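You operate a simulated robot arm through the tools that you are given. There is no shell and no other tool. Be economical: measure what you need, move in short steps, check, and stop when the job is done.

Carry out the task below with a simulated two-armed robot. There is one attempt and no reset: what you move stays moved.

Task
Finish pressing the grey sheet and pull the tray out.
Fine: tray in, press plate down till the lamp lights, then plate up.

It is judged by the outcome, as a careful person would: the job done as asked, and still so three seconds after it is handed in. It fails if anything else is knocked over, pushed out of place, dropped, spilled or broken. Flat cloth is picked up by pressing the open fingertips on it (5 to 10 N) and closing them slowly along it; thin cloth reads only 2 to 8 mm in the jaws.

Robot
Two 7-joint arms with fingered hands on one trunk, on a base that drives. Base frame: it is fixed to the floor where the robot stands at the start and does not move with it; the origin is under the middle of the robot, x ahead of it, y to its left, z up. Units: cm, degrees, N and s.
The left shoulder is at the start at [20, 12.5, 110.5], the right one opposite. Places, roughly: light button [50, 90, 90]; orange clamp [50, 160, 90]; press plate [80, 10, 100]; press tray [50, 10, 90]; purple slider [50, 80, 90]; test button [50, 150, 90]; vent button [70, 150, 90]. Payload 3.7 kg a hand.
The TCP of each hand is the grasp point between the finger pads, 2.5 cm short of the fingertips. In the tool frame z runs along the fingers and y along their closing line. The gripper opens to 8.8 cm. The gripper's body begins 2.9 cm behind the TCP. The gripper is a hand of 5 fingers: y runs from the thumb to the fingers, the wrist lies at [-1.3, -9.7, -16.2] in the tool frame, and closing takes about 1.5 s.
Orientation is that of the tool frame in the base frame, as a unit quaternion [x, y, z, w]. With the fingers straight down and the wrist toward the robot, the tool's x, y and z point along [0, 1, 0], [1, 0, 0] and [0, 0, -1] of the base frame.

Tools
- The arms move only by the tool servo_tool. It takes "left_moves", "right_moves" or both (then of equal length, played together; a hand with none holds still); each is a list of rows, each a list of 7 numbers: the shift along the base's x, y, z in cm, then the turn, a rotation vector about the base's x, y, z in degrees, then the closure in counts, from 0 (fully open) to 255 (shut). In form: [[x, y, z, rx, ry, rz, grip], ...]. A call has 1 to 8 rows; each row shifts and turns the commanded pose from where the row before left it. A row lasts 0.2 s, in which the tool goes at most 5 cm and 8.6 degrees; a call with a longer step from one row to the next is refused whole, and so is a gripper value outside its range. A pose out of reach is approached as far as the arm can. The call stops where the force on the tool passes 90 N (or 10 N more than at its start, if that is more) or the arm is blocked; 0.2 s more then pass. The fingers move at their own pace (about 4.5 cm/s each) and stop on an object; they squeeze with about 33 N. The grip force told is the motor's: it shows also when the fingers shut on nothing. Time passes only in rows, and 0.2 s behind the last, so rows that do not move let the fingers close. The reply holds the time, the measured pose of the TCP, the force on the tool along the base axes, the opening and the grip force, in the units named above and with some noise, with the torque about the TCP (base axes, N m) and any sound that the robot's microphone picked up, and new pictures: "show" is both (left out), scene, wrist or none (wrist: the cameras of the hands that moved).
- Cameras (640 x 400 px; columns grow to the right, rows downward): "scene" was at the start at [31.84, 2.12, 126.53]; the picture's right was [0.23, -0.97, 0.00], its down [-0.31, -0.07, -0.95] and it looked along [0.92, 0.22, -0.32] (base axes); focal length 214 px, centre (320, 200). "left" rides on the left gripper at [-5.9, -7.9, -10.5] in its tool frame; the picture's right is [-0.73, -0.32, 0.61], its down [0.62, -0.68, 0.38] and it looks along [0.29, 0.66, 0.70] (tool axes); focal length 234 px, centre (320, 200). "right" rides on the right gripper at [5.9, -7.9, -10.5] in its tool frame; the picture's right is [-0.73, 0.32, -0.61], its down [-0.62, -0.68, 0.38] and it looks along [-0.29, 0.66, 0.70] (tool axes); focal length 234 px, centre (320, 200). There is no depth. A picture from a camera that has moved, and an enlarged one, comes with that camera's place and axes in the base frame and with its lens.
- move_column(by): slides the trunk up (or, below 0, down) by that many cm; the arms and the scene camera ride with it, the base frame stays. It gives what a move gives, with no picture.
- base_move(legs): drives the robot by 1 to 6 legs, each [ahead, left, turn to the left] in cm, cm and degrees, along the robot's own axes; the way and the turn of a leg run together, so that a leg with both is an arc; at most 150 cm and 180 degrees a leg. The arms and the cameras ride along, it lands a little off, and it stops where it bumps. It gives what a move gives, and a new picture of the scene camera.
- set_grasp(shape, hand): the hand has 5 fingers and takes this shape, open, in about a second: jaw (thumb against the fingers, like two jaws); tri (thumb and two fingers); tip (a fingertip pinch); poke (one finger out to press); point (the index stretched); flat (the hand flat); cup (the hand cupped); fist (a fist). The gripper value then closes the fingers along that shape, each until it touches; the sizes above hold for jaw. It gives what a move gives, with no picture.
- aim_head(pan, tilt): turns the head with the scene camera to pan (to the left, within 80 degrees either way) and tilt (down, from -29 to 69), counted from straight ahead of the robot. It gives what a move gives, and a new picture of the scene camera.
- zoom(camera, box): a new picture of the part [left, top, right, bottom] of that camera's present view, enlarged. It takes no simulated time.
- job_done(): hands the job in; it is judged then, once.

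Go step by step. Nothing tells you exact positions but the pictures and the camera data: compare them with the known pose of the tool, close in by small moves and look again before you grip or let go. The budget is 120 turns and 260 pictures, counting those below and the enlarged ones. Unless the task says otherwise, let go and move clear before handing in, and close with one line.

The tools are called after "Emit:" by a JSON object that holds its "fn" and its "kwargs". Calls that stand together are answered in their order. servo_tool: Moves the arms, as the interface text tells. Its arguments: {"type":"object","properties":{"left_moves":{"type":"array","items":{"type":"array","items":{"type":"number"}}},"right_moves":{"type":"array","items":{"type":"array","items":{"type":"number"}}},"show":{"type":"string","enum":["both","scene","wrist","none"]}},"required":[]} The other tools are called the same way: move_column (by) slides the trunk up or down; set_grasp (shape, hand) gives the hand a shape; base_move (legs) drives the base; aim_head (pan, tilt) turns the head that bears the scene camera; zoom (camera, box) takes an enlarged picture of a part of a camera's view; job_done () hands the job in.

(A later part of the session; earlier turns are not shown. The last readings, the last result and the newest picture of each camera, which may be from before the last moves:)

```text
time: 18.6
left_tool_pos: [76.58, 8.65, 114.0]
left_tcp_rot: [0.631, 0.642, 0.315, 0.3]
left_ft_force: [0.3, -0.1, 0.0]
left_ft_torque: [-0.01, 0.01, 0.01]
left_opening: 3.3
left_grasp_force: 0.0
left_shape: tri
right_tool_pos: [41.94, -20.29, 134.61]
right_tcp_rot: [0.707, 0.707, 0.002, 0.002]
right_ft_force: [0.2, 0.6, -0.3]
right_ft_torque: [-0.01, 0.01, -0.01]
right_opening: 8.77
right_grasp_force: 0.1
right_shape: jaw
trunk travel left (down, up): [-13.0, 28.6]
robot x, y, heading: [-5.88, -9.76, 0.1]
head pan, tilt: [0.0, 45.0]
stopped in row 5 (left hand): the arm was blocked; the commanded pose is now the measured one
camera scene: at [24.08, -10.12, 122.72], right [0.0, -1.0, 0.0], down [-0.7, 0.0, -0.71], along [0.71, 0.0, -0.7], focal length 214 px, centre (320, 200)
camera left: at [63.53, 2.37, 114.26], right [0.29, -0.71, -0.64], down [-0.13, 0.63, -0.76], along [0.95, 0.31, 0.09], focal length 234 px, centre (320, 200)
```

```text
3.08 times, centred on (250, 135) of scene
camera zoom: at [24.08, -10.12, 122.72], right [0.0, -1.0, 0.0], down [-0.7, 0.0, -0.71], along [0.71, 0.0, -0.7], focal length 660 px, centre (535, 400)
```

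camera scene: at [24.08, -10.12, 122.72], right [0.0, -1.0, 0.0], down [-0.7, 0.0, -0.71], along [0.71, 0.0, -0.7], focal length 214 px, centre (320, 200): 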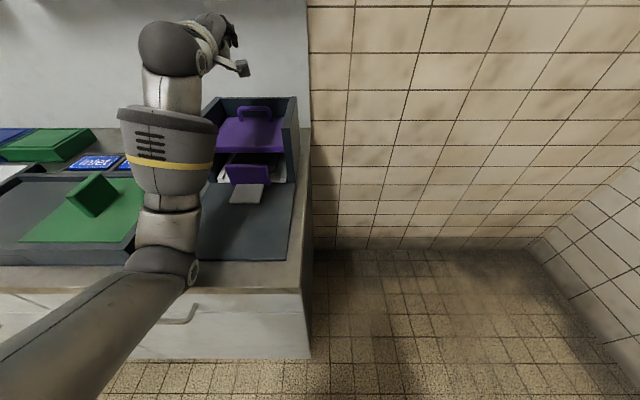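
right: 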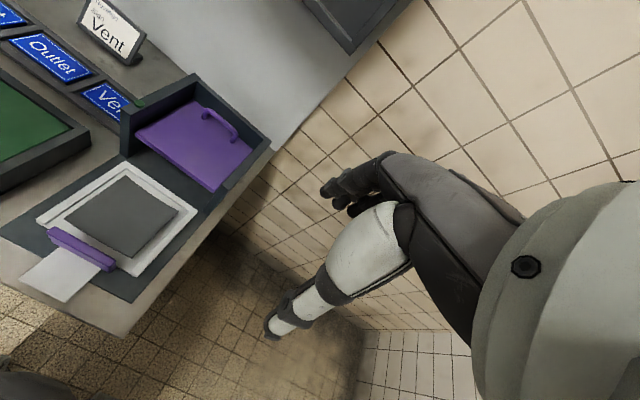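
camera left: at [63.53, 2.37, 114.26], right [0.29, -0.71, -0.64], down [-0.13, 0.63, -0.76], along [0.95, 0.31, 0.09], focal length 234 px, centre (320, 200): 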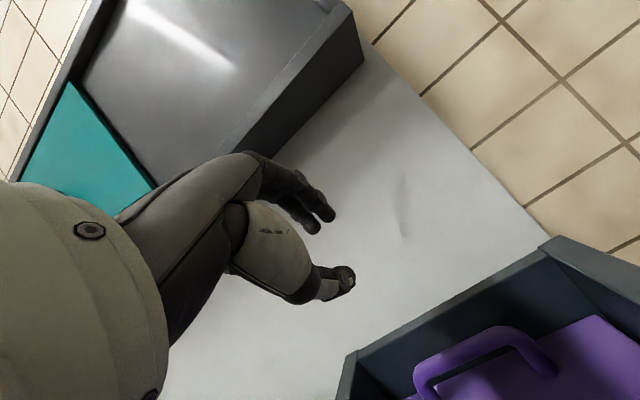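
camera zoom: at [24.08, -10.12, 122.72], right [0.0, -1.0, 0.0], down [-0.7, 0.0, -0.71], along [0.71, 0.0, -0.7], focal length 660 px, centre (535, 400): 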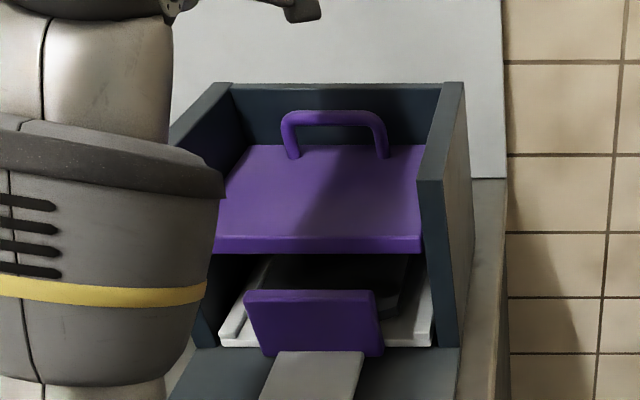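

The arm got blocked — its low elbow is likely touching the counter edge. I'll raise the trunk (arm rides along), then check that nothing moved.

Emit:
{"fn": "move_column", "kwargs": {"by": 20}}

Emit:
{"fn": "aim_head", "kwargs": {"pan": 15, "tilt": 50}}

```text
time: 20.8
left_tool_pos: [77.57, 8.33, 131.94]
left_tcp_rot: [0.638, 0.644, 0.304, 0.293]
left_ft_force: [-0.6, -0.1, -0.3]
left_ft_torque: [-0.02, -0.03, 0.02]
left_opening: 3.3
left_grasp_force: 0.1
left_shape: tri
right_tool_pos: [43.17, -20.16, 154.17]
right_tcp_rot: [0.706, 0.708, -0.001, -0.001]
right_ft_force: [0.2, -0.2, -0.2]
right_ft_torque: [-0.03, -0.03, -0.01]
right_opening: 8.78
right_grasp_force: 0.1
right_shape: jaw
trunk travel left (down, up): [-33.0, 8.6]
robot x, y, heading: [-5.69, -9.9, -0.1]
head pan, tilt: [0.0, 45.0]
```

```text
time: 21.6
left_tool_pos: [77.55, 8.11, 132.09]
left_tcp_rot: [0.637, 0.643, 0.305, 0.295]
left_ft_force: [-0.1, -0.5, 0.0]
left_ft_torque: [0.02, -0.01, 0.01]
left_opening: 3.32
left_grasp_force: 0.1
left_shape: tri
right_tool_pos: [43.05, -20.22, 154.23]
right_tcp_rot: [0.707, 0.707, 0.0, -0.001]
right_ft_force: [0.4, -0.5, -0.5]
right_ft_torque: [-0.01, 0.0, 0.0]
right_opening: 8.77
right_grasp_force: 0.1
right_shape: jaw
trunk travel left (down, up): [-33.0, 8.6]
robot x, y, heading: [-5.91, -9.77, -0.1]
head pan, tilt: [15.0, 50.0]
camera scene: at [6.53, -7.99, 143.18], right [0.26, -0.97, 0.0], down [-0.74, -0.2, -0.64], along [0.62, 0.17, -0.77], focal length 214 px, centre (320, 200)
```

scene: 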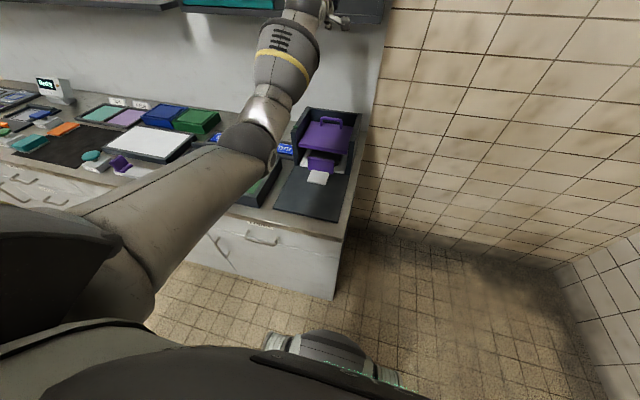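

Nothing looks disturbed. Lowering the hand again with the higher shoulder.

Emit:
{"fn": "servo_tool", "kwargs": {"left_moves": [[0, -0.1, -4, 0, 2, 0, 160], [0, -0.1, -4, 0, 2, 0, 160], [0, -0.1, -4, 0, 2, 0, 160], [0, -0.1, -4, 0, 2, 0, 160], [0, -0.2, -4, 0, 0, 0, 160]]}}

```text
time: 22.8
left_tool_pos: [77.65, 7.58, 111.87]
left_tcp_rot: [0.658, 0.663, 0.258, 0.248]
left_ft_force: [0.1, 0.1, 0.5]
left_ft_torque: [-0.03, 0.01, 0.03]
left_opening: 3.31
left_grasp_force: 0.0
left_shape: tri
right_tool_pos: [43.03, -20.13, 154.1]
right_tcp_rot: [0.707, 0.707, -0.001, -0.001]
right_ft_force: [0.2, 0.0, -0.3]
right_ft_torque: [-0.01, -0.02, 0.02]
right_opening: 8.76
right_grasp_force: 0.1
right_shape: jaw
trunk travel left (down, up): [-33.0, 8.6]
robot x, y, heading: [-5.31, -10.07, -0.1]
head pan, tilt: [15.0, 50.0]
camera scene: at [6.57, -7.98, 143.17], right [0.26, -0.97, 0.0], down [-0.74, -0.2, -0.64], along [0.62, 0.17, -0.77], focal length 214 px, centre (320, 200)
camera left: at [64.72, 1.57, 114.36], right [0.18, -0.72, -0.67], down [-0.26, 0.63, -0.73], along [0.95, 0.3, -0.07], focal length 234 px, centre (320, 200)
```

scene: 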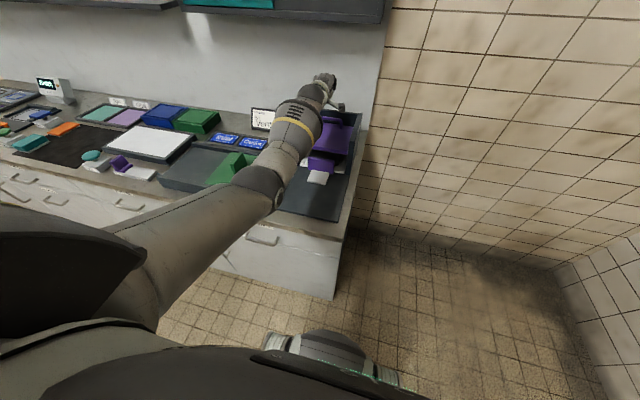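
left: 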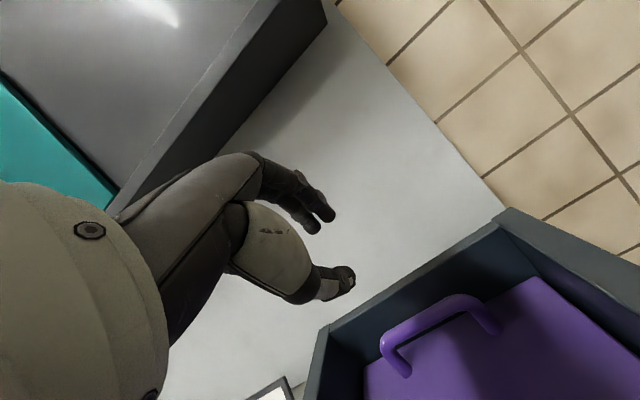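

Clear now. Move closer along the finger line to just short of the bar.

Emit:
{"fn": "servo_tool", "kwargs": {"left_moves": [[0, -0.1, -3, 0, 0, 0, 160], [0, -0.1, -3, 0, 0, 0, 160], [0, -0.1, -1.6, 0, 0, 0, 160]]}}

Emit:
{"fn": "zoom", "kwargs": {"camera": "left", "box": [240, 150, 480, 300]}}

Emit:
{"fn": "zoom", "kwargs": {"camera": "scene", "box": [260, 60, 380, 200]}}

```text
time: 23.6
left_tool_pos: [77.58, 7.31, 104.45]
left_tcp_rot: [0.657, 0.663, 0.259, 0.249]
left_ft_force: [-0.3, -0.2, 0.2]
left_ft_torque: [0.01, -0.02, -0.01]
left_opening: 3.28
left_grasp_force: 0.0
left_shape: tri
right_tool_pos: [42.89, -20.15, 154.27]
right_tcp_rot: [0.707, 0.707, -0.001, 0.0]
right_ft_force: [0.0, 0.2, 0.1]
right_ft_torque: [-0.01, 0.01, 0.03]
right_opening: 8.76
right_grasp_force: 0.1
right_shape: jaw
trunk travel left (down, up): [-33.0, 8.6]
robot x, y, heading: [-6.27, -9.97, -0.1]
head pan, tilt: [15.0, 50.0]
camera scene: at [6.55, -7.99, 143.18], right [0.26, -0.97, 0.0], down [-0.74, -0.2, -0.64], along [0.62, 0.17, -0.77], focal length 214 px, centre (320, 200)
camera left: at [64.8, 1.19, 106.88], right [0.18, -0.72, -0.67], down [-0.26, 0.63, -0.73], along [0.95, 0.3, -0.07], focal length 234 px, centre (320, 200)
```

scene: 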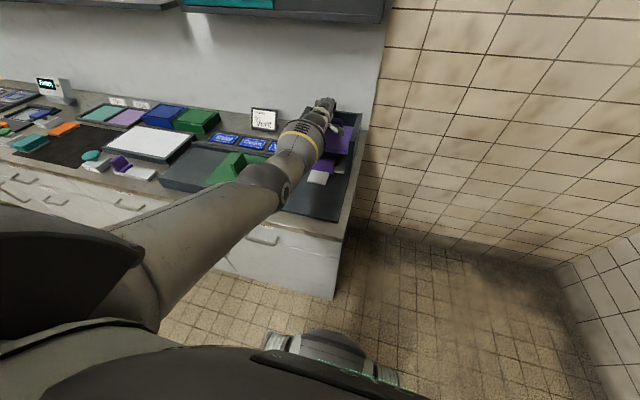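
left: 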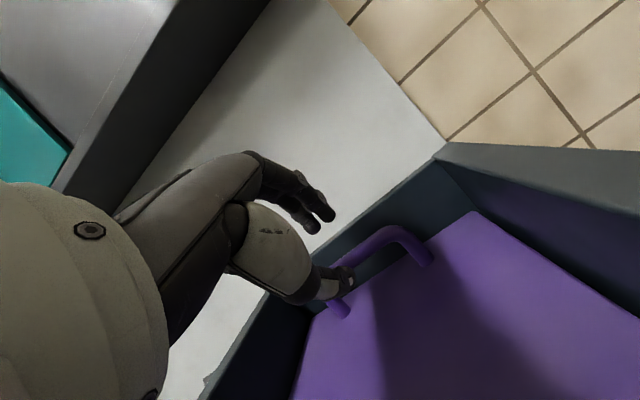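

```text
2.67 times, centred on (360, 225) of left
camera zoom: at [64.8, 1.19, 106.88], right [0.18, -0.72, -0.67], down [-0.26, 0.63, -0.73], along [0.95, 0.3, -0.07], focal length 624 px, centre (213, 133)
```

zoom: 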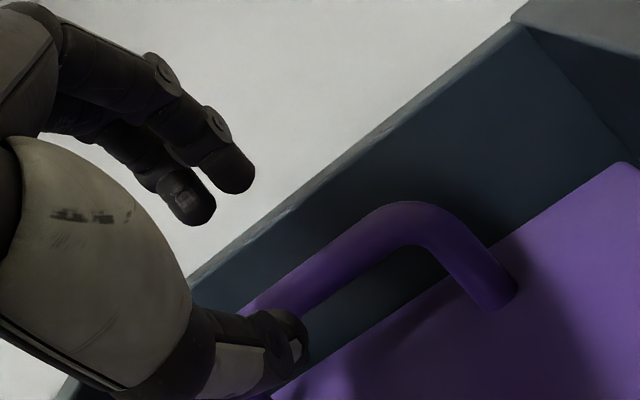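

```text
2.86 times, centred on (320, 130) of scene
camera zoom: at [6.55, -7.99, 143.18], right [0.26, -0.97, 0.0], down [-0.74, -0.2, -0.64], along [0.62, 0.17, -0.77], focal length 613 px, centre (320, 400)
```

zoom: 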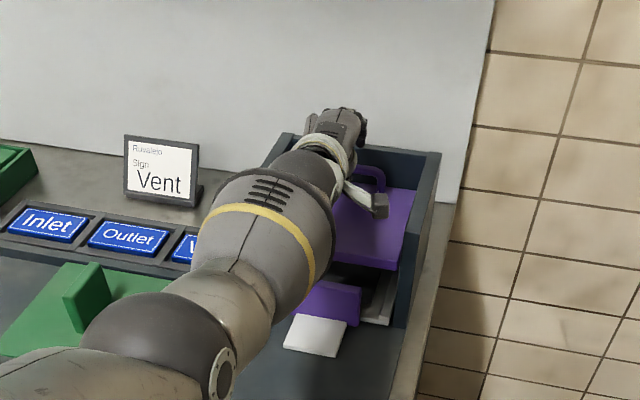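

Emit:
{"fn": "servo_tool", "kwargs": {"left_moves": [[0.7, 0, -0.8, 0, 0, 0, 160], [0.7, 0, -0.8, 0, 0, 0, 160], [0.7, 0, -0.8, 0, 0, 0, 160]], "show": "wrist"}}

Emit:
{"fn": "zoom", "kwargs": {"camera": "left", "box": [240, 150, 480, 300]}}

```text
time: 24.4
left_tool_pos: [78.26, 7.18, 103.66]
left_tcp_rot: [0.657, 0.663, 0.26, 0.249]
left_ft_force: [-0.4, 0.3, 0.4]
left_ft_torque: [-0.03, 0.0, 0.03]
left_opening: 3.32
left_grasp_force: 0.0
left_shape: tri
left hand out of reach, approached as far as the arm can: row 2, 3
right_tool_pos: [43.03, -20.1, 154.22]
right_tcp_rot: [0.707, 0.707, 0.0, 0.0]
right_ft_force: [0.6, 0.2, 0.6]
right_ft_torque: [0.02, 0.01, -0.02]
right_opening: 8.76
right_grasp_force: 0.1
right_shape: jaw
trunk travel left (down, up): [-33.0, 8.6]
robot x, y, heading: [-6.1, -10.16, -0.3]
head pan, tilt: [15.0, 50.0]
camera left: at [65.45, 1.14, 106.11], right [0.18, -0.72, -0.67], down [-0.26, 0.63, -0.73], along [0.95, 0.3, -0.07], focal length 234 px, centre (320, 200)
```

left: 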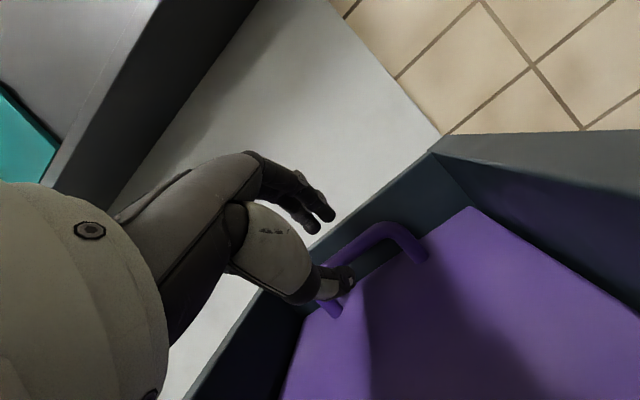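

```text
2.67 times, centred on (360, 225) of left
camera zoom: at [65.45, 1.14, 106.11], right [0.18, -0.72, -0.67], down [-0.26, 0.63, -0.73], along [0.95, 0.3, -0.07], focal length 624 px, centre (213, 133)
```

zoom: 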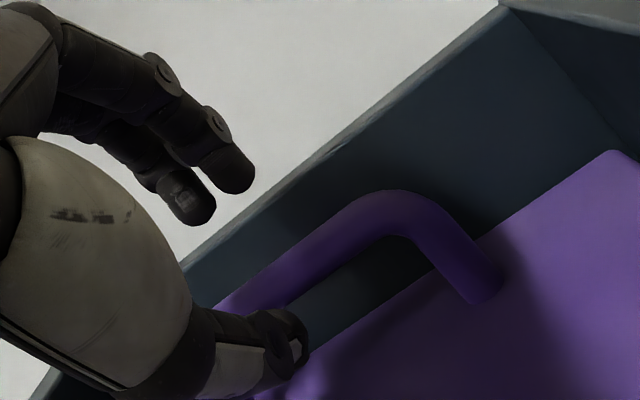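

Reach limit now. I'll lift back the hand, drive about 8 cm ahead, and re-approach.

Emit:
{"fn": "servo_tool", "kwargs": {"left_moves": [[-2, 0, 3, 0, 0, 0, 160], [-4, 0, 1, 0, 0, 0, 160], [-4, 0, 1, 0, 0, 0, 160]], "show": "none"}}

Emit:
{"fn": "base_move", "kwargs": {"legs": [[8, 0, 0]]}}

Emit:
{"fn": "zoom", "kwargs": {"camera": "left", "box": [240, 120, 560, 320]}}

```text
time: 25.2
left_tool_pos: [68.23, 7.48, 108.62]
left_tcp_rot: [0.658, 0.662, 0.258, 0.25]
left_ft_force: [0.1, -0.9, -0.1]
left_ft_torque: [0.02, 0.02, 0.0]
left_opening: 3.29
left_grasp_force: 0.1
left_shape: tri
right_tool_pos: [42.9, -20.19, 154.17]
right_tcp_rot: [0.707, 0.707, 0.0, 0.0]
right_ft_force: [-0.6, 0.3, 0.1]
right_ft_torque: [-0.03, -0.02, -0.02]
right_opening: 8.77
right_grasp_force: 0.1
right_shape: jaw
trunk travel left (down, up): [-33.0, 8.6]
robot x, y, heading: [-6.13, -9.77, 0.0]
head pan, tilt: [15.0, 50.0]
```

```text
time: 26.2
left_tool_pos: [76.21, 7.47, 108.67]
left_tcp_rot: [0.657, 0.663, 0.258, 0.248]
left_ft_force: [0.9, 0.6, -0.3]
left_ft_torque: [0.03, 0.02, 0.0]
left_opening: 3.26
left_grasp_force: 0.1
left_shape: tri
right_tool_pos: [51.07, -20.08, 154.18]
right_tcp_rot: [0.707, 0.707, 0.0, 0.0]
right_ft_force: [0.3, 0.2, -0.7]
right_ft_torque: [0.0, 0.01, -0.01]
right_opening: 8.79
right_grasp_force: 0.0
right_shape: jaw
trunk travel left (down, up): [-33.0, 8.6]
robot x, y, heading: [2.23, -9.76, 0.0]
head pan, tilt: [15.0, 50.0]
camera scene: at [14.46, -7.96, 143.17], right [0.26, -0.97, 0.0], down [-0.74, -0.2, -0.64], along [0.62, 0.17, -0.77], focal length 214 px, centre (320, 200)
```

scene: 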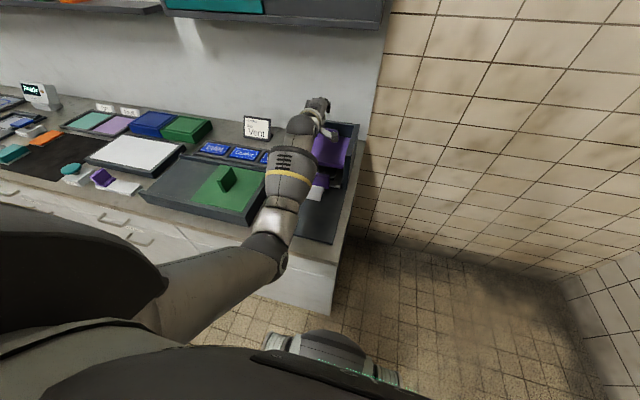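

```text
2.00 times, centred on (400, 220) of left
camera zoom: at [63.32, 1.38, 111.06], right [0.18, -0.72, -0.67], down [-0.26, 0.63, -0.73], along [0.95, 0.3, -0.07], focal length 468 px, centre (160, 160)
```

zoom: 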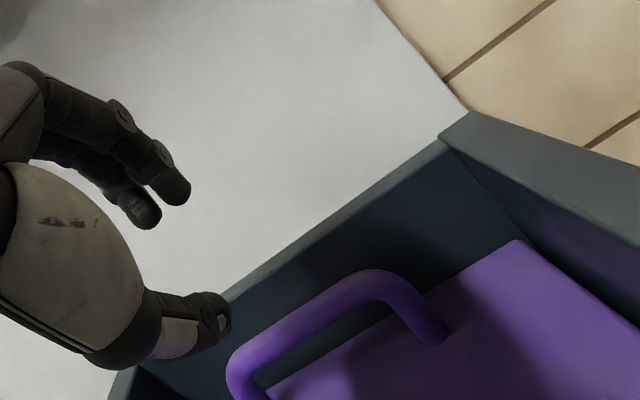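

Good view: bar at x≈81.4, y≈7.3, z≈100.4 with ~2.5 cm behind it. Approaching in two stages.

Emit:
{"fn": "servo_tool", "kwargs": {"left_moves": [[1, 0, -2.5, 0, 0, 0, 160], [1.2, -0.1, -2.6, 0, 0, 0, 160], [0.7, 0, -0.8, 0, 0, 0, 160], [0.7, 0, -0.8, 0, 0, 0, 160]], "show": "wrist"}}

Emit:
{"fn": "zoom", "kwargs": {"camera": "left", "box": [240, 150, 480, 300]}}

```text
time: 27.2
left_tool_pos: [79.61, 7.41, 101.85]
left_tcp_rot: [0.657, 0.663, 0.259, 0.249]
left_ft_force: [0.4, -0.3, -0.2]
left_ft_torque: [0.02, 0.0, -0.03]
left_opening: 3.29
left_grasp_force: 0.1
left_shape: tri
right_tool_pos: [50.89, -20.1, 154.22]
right_tcp_rot: [0.707, 0.708, -0.001, -0.001]
right_ft_force: [-0.5, -0.5, -0.2]
right_ft_torque: [0.0, 0.02, 0.02]
right_opening: 8.76
right_grasp_force: 0.1
right_shape: jaw
trunk travel left (down, up): [-33.0, 8.6]
robot x, y, heading: [1.59, -10.07, 0.0]
head pan, tilt: [15.0, 50.0]
camera left: at [66.82, 1.31, 104.28], right [0.18, -0.72, -0.67], down [-0.26, 0.63, -0.73], along [0.95, 0.3, -0.07], focal length 234 px, centre (320, 200)
```

left: 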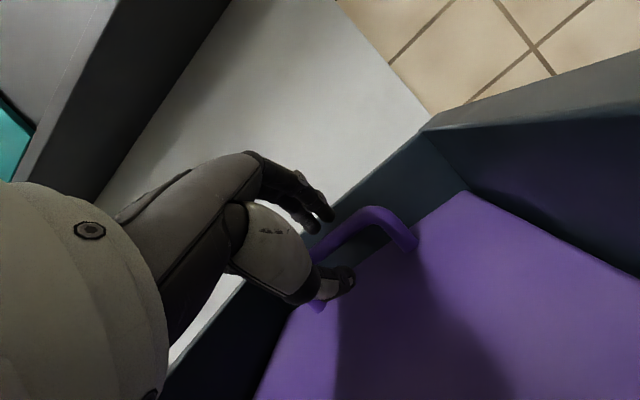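

```text
2.67 times, centred on (360, 225) of left
camera zoom: at [66.82, 1.31, 104.28], right [0.18, -0.72, -0.67], down [-0.26, 0.63, -0.73], along [0.95, 0.3, -0.07], focal length 624 px, centre (213, 133)
```

zoom: 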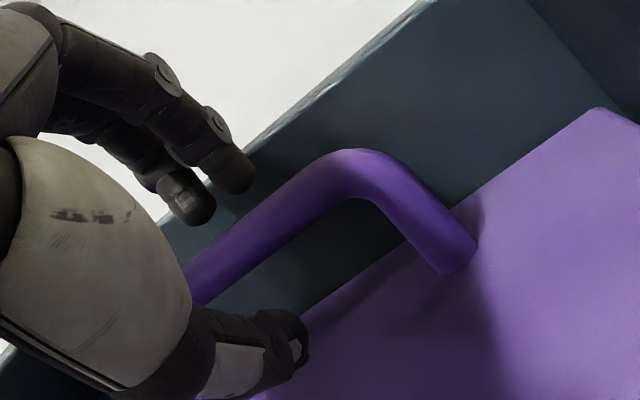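

The bar lies between thumb and fingers. A little further in, then close.

Emit:
{"fn": "servo_tool", "kwargs": {"left_moves": [[0.6, 0, -0.4, 0, 0, 0, 160], [0.3, 0, -0.2, 0, 0, 0, 160], [0, 0, 0, 0, 0, 0, 255], [0, 0, 0, 0, 0, 0, 255], [0, 0, 0, 0, 0, 0, 255], [0, 0, 0, 0, 0, 0, 255], [0, 0, 0, 0, 0, 0, 255]], "show": "wrist"}}

Emit:
{"fn": "zoom", "kwargs": {"camera": "left", "box": [240, 150, 480, 300]}}

```text
time: 28.8
left_tool_pos: [80.65, 7.36, 101.07]
left_tcp_rot: [0.658, 0.663, 0.257, 0.248]
left_ft_force: [6.2, -1.4, -11.9]
left_ft_torque: [-0.04, 0.05, -0.04]
left_opening: 0.42
left_grasp_force: 32.8
left_shape: tri
right_tool_pos: [51.05, -19.96, 154.07]
right_tcp_rot: [0.707, 0.707, -0.002, -0.001]
right_ft_force: [0.1, 0.4, 0.3]
right_ft_torque: [0.02, -0.01, 0.03]
right_opening: 8.78
right_grasp_force: 0.0
right_shape: jaw
trunk travel left (down, up): [-33.0, 8.6]
robot x, y, heading: [1.95, -9.9, 0.1]
head pan, tilt: [15.0, 50.0]
camera left: at [67.85, 1.3, 103.53], right [0.17, -0.72, -0.68], down [-0.26, 0.63, -0.73], along [0.95, 0.3, -0.08], focal length 234 px, centre (320, 200)
```

left: 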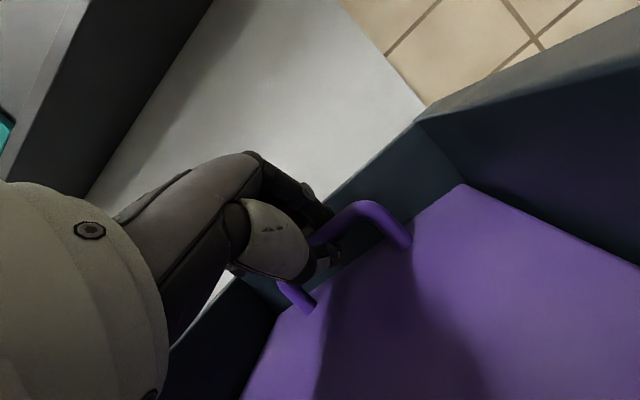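

```text
2.67 times, centred on (360, 225) of left
camera zoom: at [67.85, 1.3, 103.53], right [0.17, -0.72, -0.68], down [-0.26, 0.63, -0.73], along [0.95, 0.3, -0.08], focal length 624 px, centre (213, 133)
```

zoom: 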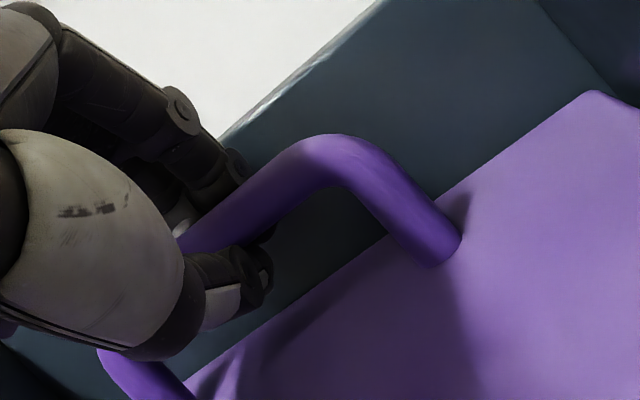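

The bar is held. I'll turn the right hand so that its camera watches the press and lamp, while holding still with the left.

Emit:
{"fn": "servo_tool", "kwargs": {"right_moves": [[0, 0, 0, 0, 0, 8, 0], [0, 0, 0, 0, 0, 8, 0], [0, 0, 0, 0, 0, 8, 0], [0, 0, 0, 0, 0, 8, 0], [0, 0, 0, 0, 0, 8, 0], [0, 0, 0, 0, 0, 8, 0], [0, 0, 0, 0, 0, 8, 0]]}}

```text
time: 30.4
left_tool_pos: [80.79, 7.42, 100.94]
left_tcp_rot: [0.658, 0.664, 0.257, 0.246]
left_ft_force: [10.2, -1.4, -18.2]
left_ft_torque: [-0.02, 0.04, -0.01]
left_opening: 0.43
left_grasp_force: 33.1
left_shape: tri
right_tool_pos: [51.26, -20.58, 153.01]
right_tcp_rot: [0.334, 0.943, -0.003, 0.0]
right_ft_force: [-0.6, -0.6, 0.1]
right_ft_torque: [-0.02, -0.02, -0.02]
right_opening: 8.77
right_grasp_force: 0.1
right_shape: jaw
right hand out of reach, approached as far as the arm can: row 7
trunk travel left (down, up): [-33.0, 8.6]
robot x, y, heading: [1.64, -10.08, 0.1]
head pan, tilt: [15.0, 50.0]
camera scene: at [14.63, -7.95, 143.14], right [0.26, -0.97, 0.0], down [-0.74, -0.2, -0.64], along [0.62, 0.17, -0.77], focal length 214 px, centre (320, 200)
camera right: at [41.6, -23.03, 163.54], right [0.77, -0.2, 0.61], down [0.05, -0.92, -0.38], along [0.64, 0.32, -0.7], focal length 234 px, centre (320, 200)
```

scene: 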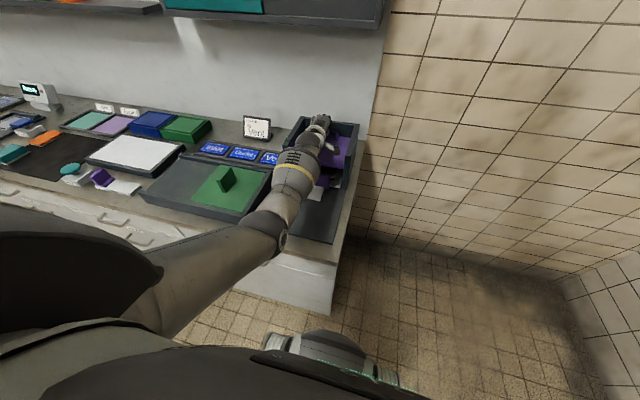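
right: 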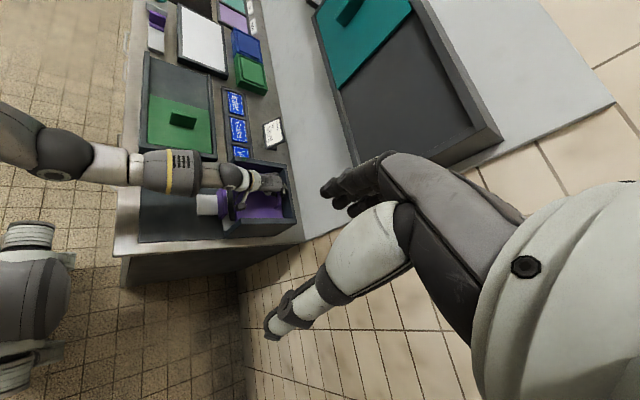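

Emit:
{"fn": "servo_tool", "kwargs": {"left_moves": [[0, 0, -1, 0, 0, 0, 255], [0, 0, -1, 0, 0, 0, 255], [0, 0, -1, 0, 0, 0, 255]], "show": "wrist"}}

Emit:
{"fn": "zoom", "kwargs": {"camera": "right", "box": [170, 130, 330, 250]}}

```text
time: 31.2
left_tool_pos: [80.76, 7.34, 98.43]
left_tcp_rot: [0.657, 0.662, 0.26, 0.251]
left_ft_force: [7.7, 2.1, 0.8]
left_ft_torque: [-0.08, -0.06, 0.02]
left_opening: 0.5
left_grasp_force: 33.1
left_shape: tri
right_tool_pos: [51.02, -20.53, 153.25]
right_tcp_rot: [0.335, 0.942, -0.002, 0.001]
right_ft_force: [-0.1, -0.8, 0.4]
right_ft_torque: [0.03, 0.03, 0.01]
right_opening: 8.76
right_grasp_force: 0.1
right_shape: jaw
trunk travel left (down, up): [-33.0, 8.6]
robot x, y, heading: [1.98, -9.7, 0.2]
head pan, tilt: [15.0, 50.0]
camera left: at [67.85, 1.29, 100.85], right [0.18, -0.72, -0.67], down [-0.25, 0.63, -0.74], along [0.95, 0.3, -0.07], focal length 234 px, centre (320, 200)
```

left: 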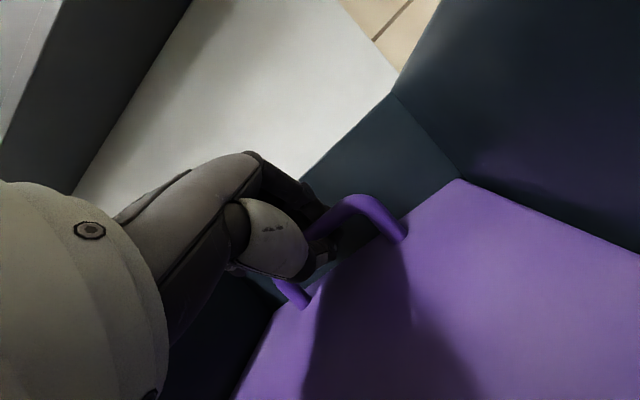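

```text
3.33 times, centred on (250, 190) of right
camera zoom: at [41.4, -22.96, 163.61], right [0.77, -0.21, 0.61], down [0.05, -0.92, -0.38], along [0.64, 0.32, -0.7], focal length 781 px, centre (553, 233)
```

zoom: 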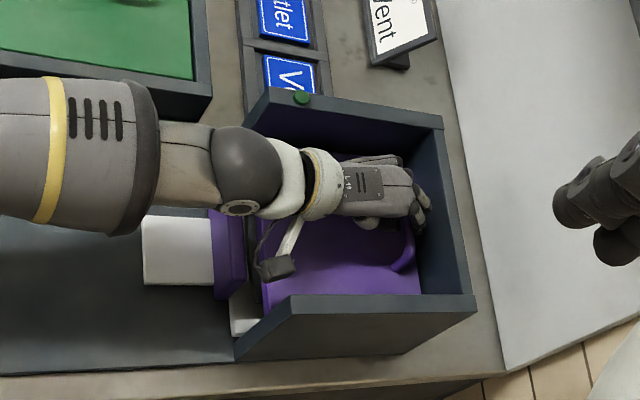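

The plate moves down with the hand, and the lamp is visible (dark green). Continue down.

Emit:
{"fn": "servo_tool", "kwargs": {"left_moves": [[0, 0, -1, 0, 0, 0, 255], [0, 0, -1, 0, 0, 0, 255]], "show": "wrist"}}

Emit:
{"fn": "zoom", "kwargs": {"camera": "right", "box": [170, 130, 330, 250]}}

```text
time: 31.8
left_tool_pos: [80.67, 7.34, 96.22]
left_tcp_rot: [0.658, 0.663, 0.258, 0.249]
left_ft_force: [9.2, 1.5, 0.6]
left_ft_torque: [-0.09, -0.06, 0.01]
left_opening: 0.48
left_grasp_force: 33.2
left_shape: tri
right_tool_pos: [50.96, -20.58, 153.14]
right_tcp_rot: [0.336, 0.942, -0.002, 0.001]
right_ft_force: [-0.3, 0.2, 0.0]
right_ft_torque: [0.0, -0.02, 0.01]
right_opening: 8.76
right_grasp_force: 0.1
right_shape: jaw
trunk travel left (down, up): [-33.0, 8.6]
robot x, y, heading: [2.17, -9.95, 0.1]
head pan, tilt: [15.0, 50.0]
camera left: at [67.82, 1.29, 98.73], right [0.18, -0.72, -0.67], down [-0.26, 0.63, -0.73], along [0.95, 0.3, -0.07], focal length 234 px, centre (320, 200)
```

left: 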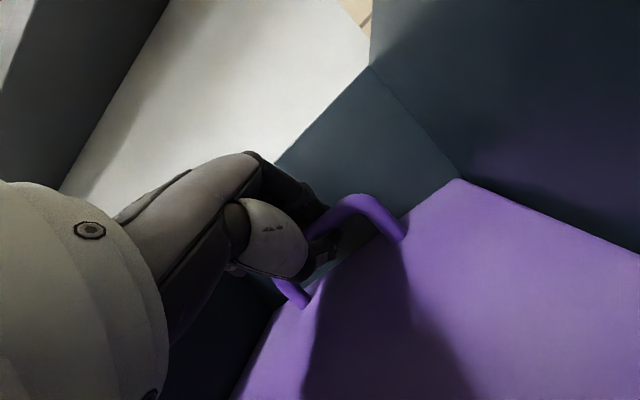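

```text
3.33 times, centred on (250, 190) of right
camera zoom: at [41.44, -22.97, 163.59], right [0.77, -0.21, 0.61], down [0.05, -0.92, -0.38], along [0.64, 0.32, -0.7], focal length 781 px, centre (553, 233)
```

zoom: 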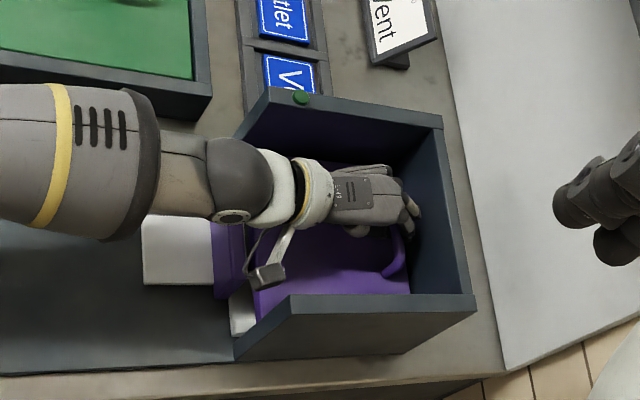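

Emit:
{"fn": "servo_tool", "kwargs": {"left_moves": [[0, 0, -0.7, 0, 0, 0, 255], [0, 0, -0.7, 0, 0, 0, 255]], "show": "none"}}

Emit:
{"fn": "zoom", "kwargs": {"camera": "right", "box": [170, 130, 330, 250]}}

```text
time: 32.4
left_tool_pos: [80.71, 7.3, 94.88]
left_tcp_rot: [0.657, 0.663, 0.26, 0.249]
left_ft_force: [7.5, 2.2, 1.3]
left_ft_torque: [-0.13, -0.02, 0.01]
left_opening: 0.49
left_grasp_force: 32.3
left_shape: tri
right_tool_pos: [50.91, -20.59, 153.1]
right_tcp_rot: [0.336, 0.942, -0.002, 0.002]
right_ft_force: [0.0, 0.3, -0.8]
right_ft_torque: [-0.01, 0.0, -0.02]
right_opening: 8.78
right_grasp_force: 0.1
right_shape: jaw
trunk travel left (down, up): [-33.0, 8.6]
robot x, y, heading: [1.96, -9.76, -0.0]
head pan, tilt: [15.0, 50.0]
```

```text
3.33 times, centred on (250, 190) of right
camera zoom: at [41.39, -22.97, 163.61], right [0.77, -0.21, 0.61], down [0.05, -0.92, -0.38], along [0.64, 0.32, -0.7], focal length 781 px, centre (553, 233)
```

zoom: 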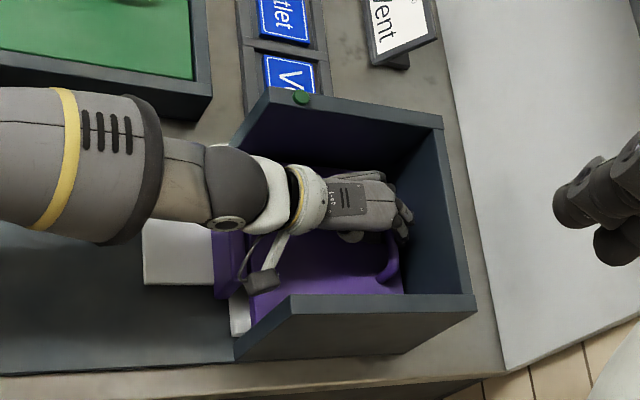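

Emit:
{"fn": "servo_tool", "kwargs": {"left_moves": [[0, 0, -0.6, 0, 0, 0, 255], [0, 0, -0.6, 0, 0, 0, 255]], "show": "wrist"}}

Emit:
{"fn": "zoom", "kwargs": {"camera": "right", "box": [170, 130, 330, 250]}}

```text
time: 33.0
left_tool_pos: [80.66, 7.42, 93.98]
left_tcp_rot: [0.656, 0.663, 0.261, 0.25]
left_ft_force: [6.2, 2.9, 6.0]
left_ft_torque: [-0.07, -0.1, 0.08]
left_opening: 0.48
left_grasp_force: 33.2
left_shape: tri
right_tool_pos: [50.96, -20.54, 153.14]
right_tcp_rot: [0.335, 0.942, -0.002, 0.002]
right_ft_force: [0.1, 0.5, -0.3]
right_ft_torque: [-0.02, -0.02, 0.0]
right_opening: 8.78
right_grasp_force: 0.0
right_shape: jaw
trunk travel left (down, up): [-33.0, 8.6]
robot x, y, heading: [2.07, -9.77, -0.0]
head pan, tilt: [15.0, 50.0]
camera left: at [67.8, 1.29, 96.32], right [0.18, -0.72, -0.67], down [-0.25, 0.63, -0.74], along [0.95, 0.3, -0.07], focal length 234 px, centre (320, 200)
```

left: 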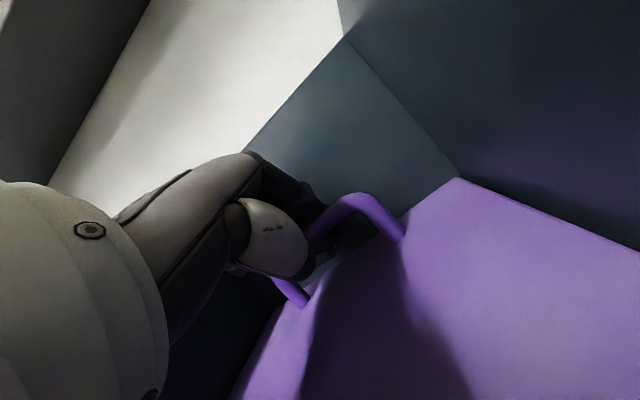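

```text
3.33 times, centred on (250, 190) of right
camera zoom: at [41.32, -22.96, 163.64], right [0.77, -0.21, 0.61], down [0.05, -0.92, -0.38], along [0.64, 0.32, -0.7], focal length 781 px, centre (553, 233)
```

zoom: 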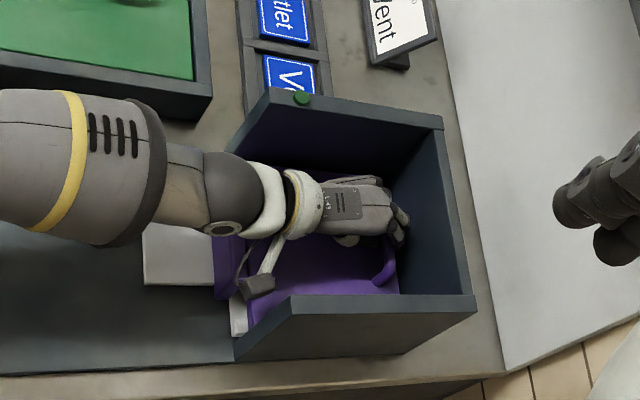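

Contact force begins to show. Press on gently.

Emit:
{"fn": "servo_tool", "kwargs": {"left_moves": [[0, 0, -0.4, 0, 0, 0, 255], [0, 0, -0.4, 0, 0, 0, 255], [0, 0, 0, 0, 0, 0, 255]], "show": "none"}}

Emit:
{"fn": "zoom", "kwargs": {"camera": "right", "box": [170, 130, 330, 250]}}

```text
time: 33.8
left_tool_pos: [80.66, 7.41, 93.42]
left_tcp_rot: [0.656, 0.662, 0.262, 0.252]
left_ft_force: [9.6, 2.9, 18.1]
left_ft_torque: [-0.12, -0.16, 0.06]
left_opening: 0.43
left_grasp_force: 33.7
left_shape: tri
right_tool_pos: [50.83, -20.65, 153.11]
right_tcp_rot: [0.337, 0.942, -0.002, 0.001]
right_ft_force: [-0.8, -0.2, -0.6]
right_ft_torque: [0.04, 0.01, 0.02]
right_opening: 8.78
right_grasp_force: 0.2
right_shape: jaw
trunk travel left (down, up): [-33.0, 8.6]
robot x, y, heading: [2.05, -9.89, 0.2]
head pan, tilt: [15.0, 50.0]
```

```text
3.33 times, centred on (250, 190) of right
camera zoom: at [41.15, -23.02, 163.69], right [0.77, -0.21, 0.61], down [0.05, -0.92, -0.38], along [0.64, 0.32, -0.7], focal length 781 px, centre (553, 233)
```

zoom: 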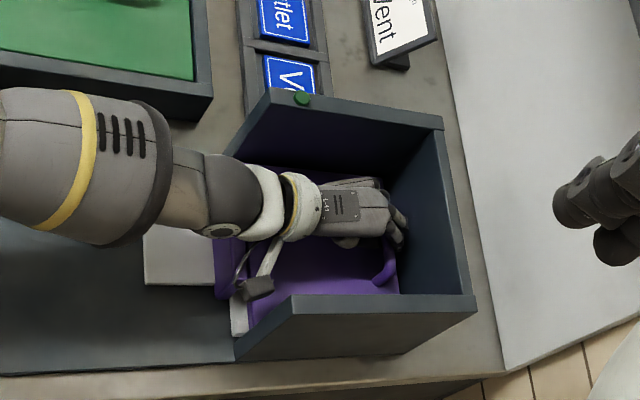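

Emit:
{"fn": "servo_tool", "kwargs": {"left_moves": [[0, 0, -0.5, 0, 0, 0, 255], [0, 0, -0.5, 0, 0, 0, 255], [0, 0, 0, 0, 0, 0, 255], [0, 0, 0, 0, 0, 0, 255]], "show": "none"}}

Emit:
{"fn": "zoom", "kwargs": {"camera": "right", "box": [170, 130, 330, 250]}}

```text
time: 34.8
left_tool_pos: [80.83, 7.41, 93.03]
left_tcp_rot: [0.654, 0.661, 0.266, 0.255]
left_ft_force: [14.0, -0.4, 25.7]
left_ft_torque: [-0.05, -0.13, 0.16]
left_opening: 0.43
left_grasp_force: 33.1
left_shape: tri
right_tool_pos: [50.73, -20.66, 153.12]
right_tcp_rot: [0.336, 0.942, -0.001, 0.002]
right_ft_force: [-0.1, 0.1, -0.6]
right_ft_torque: [0.02, -0.01, 0.02]
right_opening: 8.76
right_grasp_force: 0.1
right_shape: jaw
trunk travel left (down, up): [-33.0, 8.6]
robot x, y, heading: [2.07, -9.74, 0.2]
head pan, tilt: [15.0, 50.0]
```

```text
3.33 times, centred on (250, 190) of right
camera zoom: at [41.13, -23.09, 163.68], right [0.77, -0.21, 0.61], down [0.05, -0.92, -0.38], along [0.64, 0.32, -0.7], focal length 781 px, centre (553, 233)
```

zoom: 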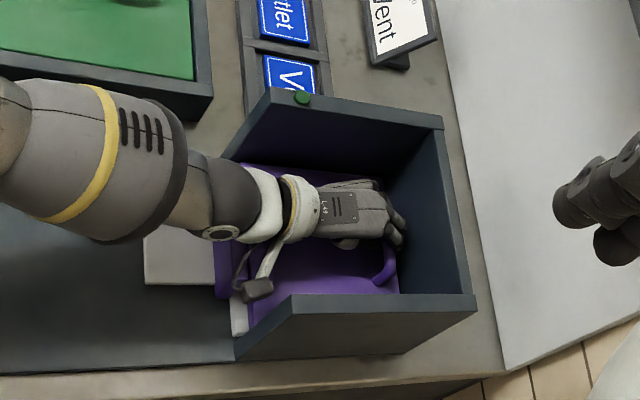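

Emit:
{"fn": "servo_tool", "kwargs": {"left_moves": [[0, 0, -0.5, 0, 0, 0, 255], [0, 0, -0.5, 0, 0, 0, 255], [0, 0, -0.5, 0, 0, 0, 255], [0, 0, 0, 0, 0, 0, 255]], "show": "wrist"}}

Emit:
{"fn": "zoom", "kwargs": {"camera": "right", "box": [170, 130, 330, 250]}}

```text
time: 35.8
left_tool_pos: [80.63, 7.36, 92.96]
left_tcp_rot: [0.653, 0.66, 0.267, 0.257]
left_ft_force: [19.5, 5.0, 29.4]
left_ft_torque: [-0.07, -0.14, 0.2]
left_opening: 0.44
left_grasp_force: 33.1
left_shape: tri
left hand out of reach, approached as far as the arm can: row 1, 2
right_tool_pos: [50.79, -20.6, 153.22]
right_tcp_rot: [0.336, 0.942, -0.001, 0.001]
right_ft_force: [-0.2, 0.4, -0.4]
right_ft_torque: [-0.01, 0.0, 0.0]
right_opening: 8.79
right_grasp_force: 0.1
right_shape: jaw
trunk travel left (down, up): [-33.0, 8.6]
robot x, y, heading: [2.15, -9.94, 0.2]
head pan, tilt: [15.0, 50.0]
camera left: at [67.88, 1.24, 95.06], right [0.19, -0.72, -0.67], down [-0.24, 0.63, -0.74], along [0.95, 0.31, -0.05], focal length 234 px, centre (320, 200)
```

left: 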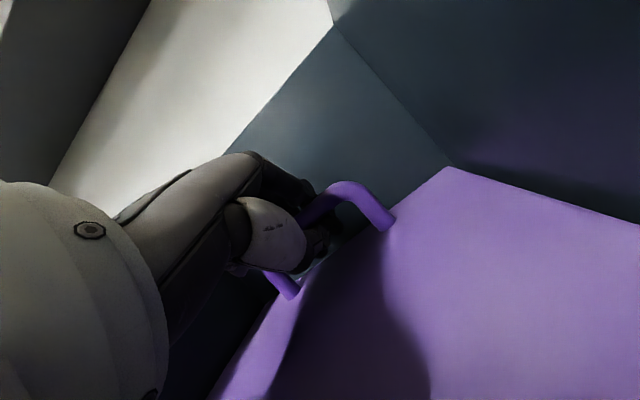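

```text
3.33 times, centred on (250, 190) of right
camera zoom: at [41.16, -23.02, 163.68], right [0.77, -0.21, 0.61], down [0.05, -0.92, -0.38], along [0.64, 0.32, -0.7], focal length 781 px, centre (553, 233)
```

zoom: 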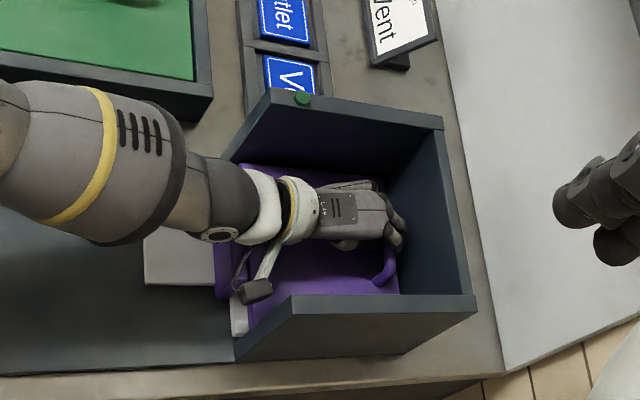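

The arm's reach ends here with ~30 N on the plate and lamp still dark. Lowering the trunk slightly both adds press and improves reach.

Emit:
{"fn": "move_column", "kwargs": {"by": -1}}

Emit:
{"fn": "zoom", "kwargs": {"camera": "right", "box": [170, 130, 330, 250]}}

```text
time: 36.4
left_tool_pos: [80.89, 7.28, 92.91]
left_tcp_rot: [0.65, 0.657, 0.275, 0.263]
left_ft_force: [-2.2, 2.7, 49.6]
left_ft_torque: [0.56, -0.41, 0.54]
left_opening: 0.45
left_grasp_force: 33.4
left_shape: tri
right_tool_pos: [50.19, -20.67, 152.41]
right_tcp_rot: [0.335, 0.942, -0.001, 0.003]
right_ft_force: [0.1, -0.4, 0.9]
right_ft_torque: [0.05, 0.01, -0.02]
right_opening: 8.78
right_grasp_force: 0.1
right_shape: jaw
trunk travel left (down, up): [-32.0, 9.6]
robot x, y, heading: [1.99, -9.69, 0.2]
head pan, tilt: [15.0, 50.0]
```

```text
3.33 times, centred on (250, 190) of right
camera zoom: at [40.45, -23.11, 162.91], right [0.76, -0.21, 0.61], down [0.05, -0.92, -0.38], along [0.64, 0.32, -0.69], focal length 781 px, centre (553, 233)
```

zoom: 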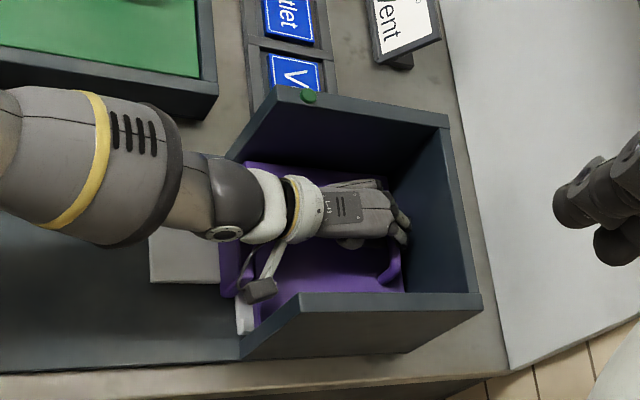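

Emit:
{"fn": "zoom", "kwargs": {"camera": "right", "box": [235, 145, 259, 160]}}

Emit:
{"fn": "move_column", "kwargs": {"by": -0.6}}

Emit:
{"fn": "zoom", "kwargs": {"camera": "right", "box": [235, 145, 259, 160]}}

```text
16.00 times, centred on (247, 152) of right
camera zoom: at [40.45, -23.11, 162.91], right [0.76, -0.21, 0.61], down [0.05, -0.92, -0.38], along [0.64, 0.32, -0.69], focal length 3747 px, centre (1488, 960)
```

zoom: 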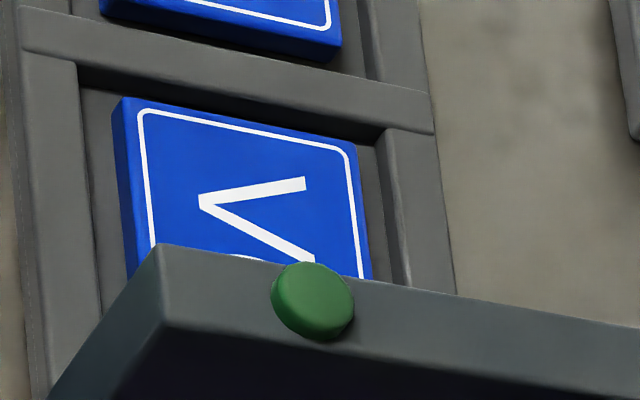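

```text
time: 37.0
left_tool_pos: [80.88, 7.46, 92.86]
left_tcp_rot: [0.65, 0.656, 0.278, 0.266]
left_ft_force: [-9.9, 3.6, 60.1]
left_ft_torque: [0.78, -0.54, 0.74]
left_opening: 0.44
left_grasp_force: 33.2
left_shape: tri
right_tool_pos: [49.99, -20.67, 152.05]
right_tcp_rot: [0.337, 0.942, -0.001, 0.004]
right_ft_force: [0.0, 0.3, -1.0]
right_ft_torque: [0.0, 0.01, -0.01]
right_opening: 8.76
right_grasp_force: 0.0
right_shape: jaw
trunk travel left (down, up): [-31.4, 10.2]
robot x, y, heading: [1.8, -10.22, 0.3]
head pan, tilt: [15.0, 50.0]
```

```text
16.00 times, centred on (247, 152) of right
camera zoom: at [40.2, -23.14, 162.35], right [0.76, -0.21, 0.61], down [0.05, -0.92, -0.38], along [0.65, 0.32, -0.69], focal length 3747 px, centre (1488, 960)
```

zoom: 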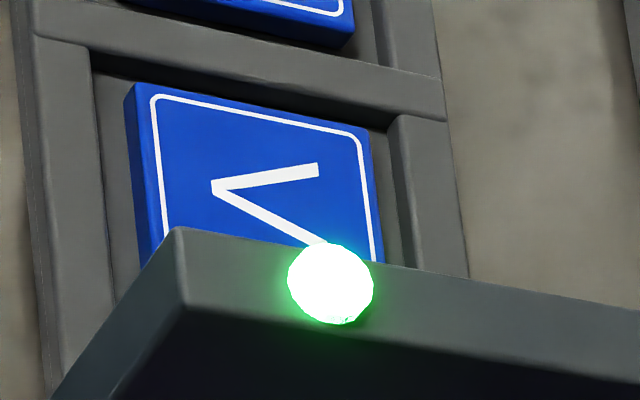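

The lamp is lit. Now raise the plate back up.

Emit:
{"fn": "move_column", "kwargs": {"by": 1.6}}

Emit:
{"fn": "servo_tool", "kwargs": {"left_moves": [[0, 0, 1, 0, 0, 0, 255], [0, 0, 1, 0, 0, 0, 255], [0, 0, 1, 0, 0, 0, 255], [0, 0, 1, 0, 0, 0, 255]], "show": "wrist"}}

Emit:
{"fn": "zoom", "kwargs": {"camera": "right", "box": [170, 130, 330, 250]}}

```text
time: 37.6
left_tool_pos: [80.79, 7.48, 92.98]
left_tcp_rot: [0.653, 0.66, 0.267, 0.257]
left_ft_force: [14.7, 3.3, 29.3]
left_ft_torque: [0.18, -0.07, 0.35]
left_opening: 0.46
left_grasp_force: 32.7
left_shape: tri
right_tool_pos: [50.82, -20.76, 153.2]
right_tcp_rot: [0.336, 0.942, -0.002, 0.002]
right_ft_force: [-0.3, 0.8, -0.5]
right_ft_torque: [-0.02, 0.02, 0.0]
right_opening: 8.74
right_grasp_force: 0.0
right_shape: jaw
trunk travel left (down, up): [-33.0, 8.6]
robot x, y, heading: [1.96, -9.82, 0.1]
head pan, tilt: [15.0, 50.0]
```

```text
time: 38.6
left_tool_pos: [81.41, 7.19, 94.35]
left_tcp_rot: [0.659, 0.664, 0.255, 0.245]
left_ft_force: [-18.1, -0.1, -8.3]
left_ft_torque: [0.0, -0.01, 0.08]
left_opening: 0.46
left_grasp_force: 33.1
left_shape: tri
left hand out of reach, approached as far as the arm can: row 1, 2, 3, 4
right_tool_pos: [50.76, -20.56, 153.18]
right_tcp_rot: [0.335, 0.942, -0.002, 0.0]
right_ft_force: [0.2, 0.7, -0.6]
right_ft_torque: [-0.01, 0.02, 0.0]
right_opening: 8.75
right_grasp_force: 0.0
right_shape: jaw
trunk travel left (down, up): [-33.0, 8.6]
robot x, y, heading: [2.07, -10.2, 0.2]
head pan, tilt: [15.0, 50.0]
camera left: at [68.6, 1.16, 96.81], right [0.17, -0.72, -0.68], down [-0.26, 0.63, -0.73], along [0.95, 0.3, -0.08], focal length 234 px, centre (320, 200)
```

left: 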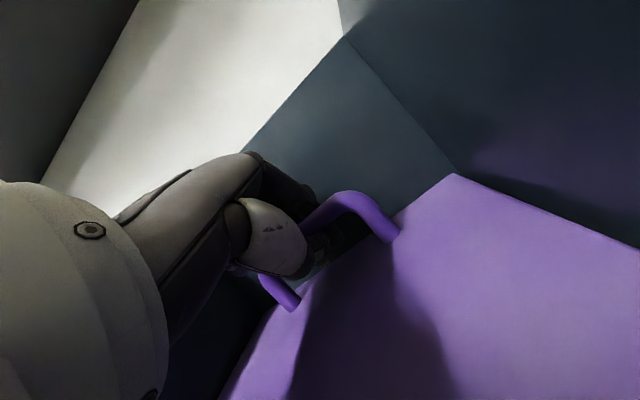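

```text
3.33 times, centred on (250, 190) of right
camera zoom: at [41.07, -22.97, 163.66], right [0.77, -0.21, 0.61], down [0.05, -0.92, -0.38], along [0.64, 0.32, -0.7], focal length 781 px, centre (553, 233)
```

zoom: 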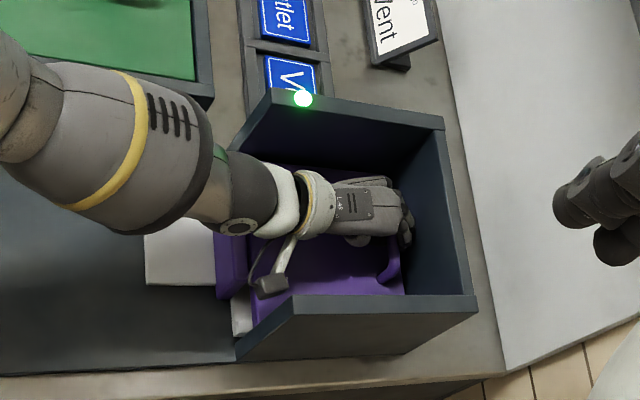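

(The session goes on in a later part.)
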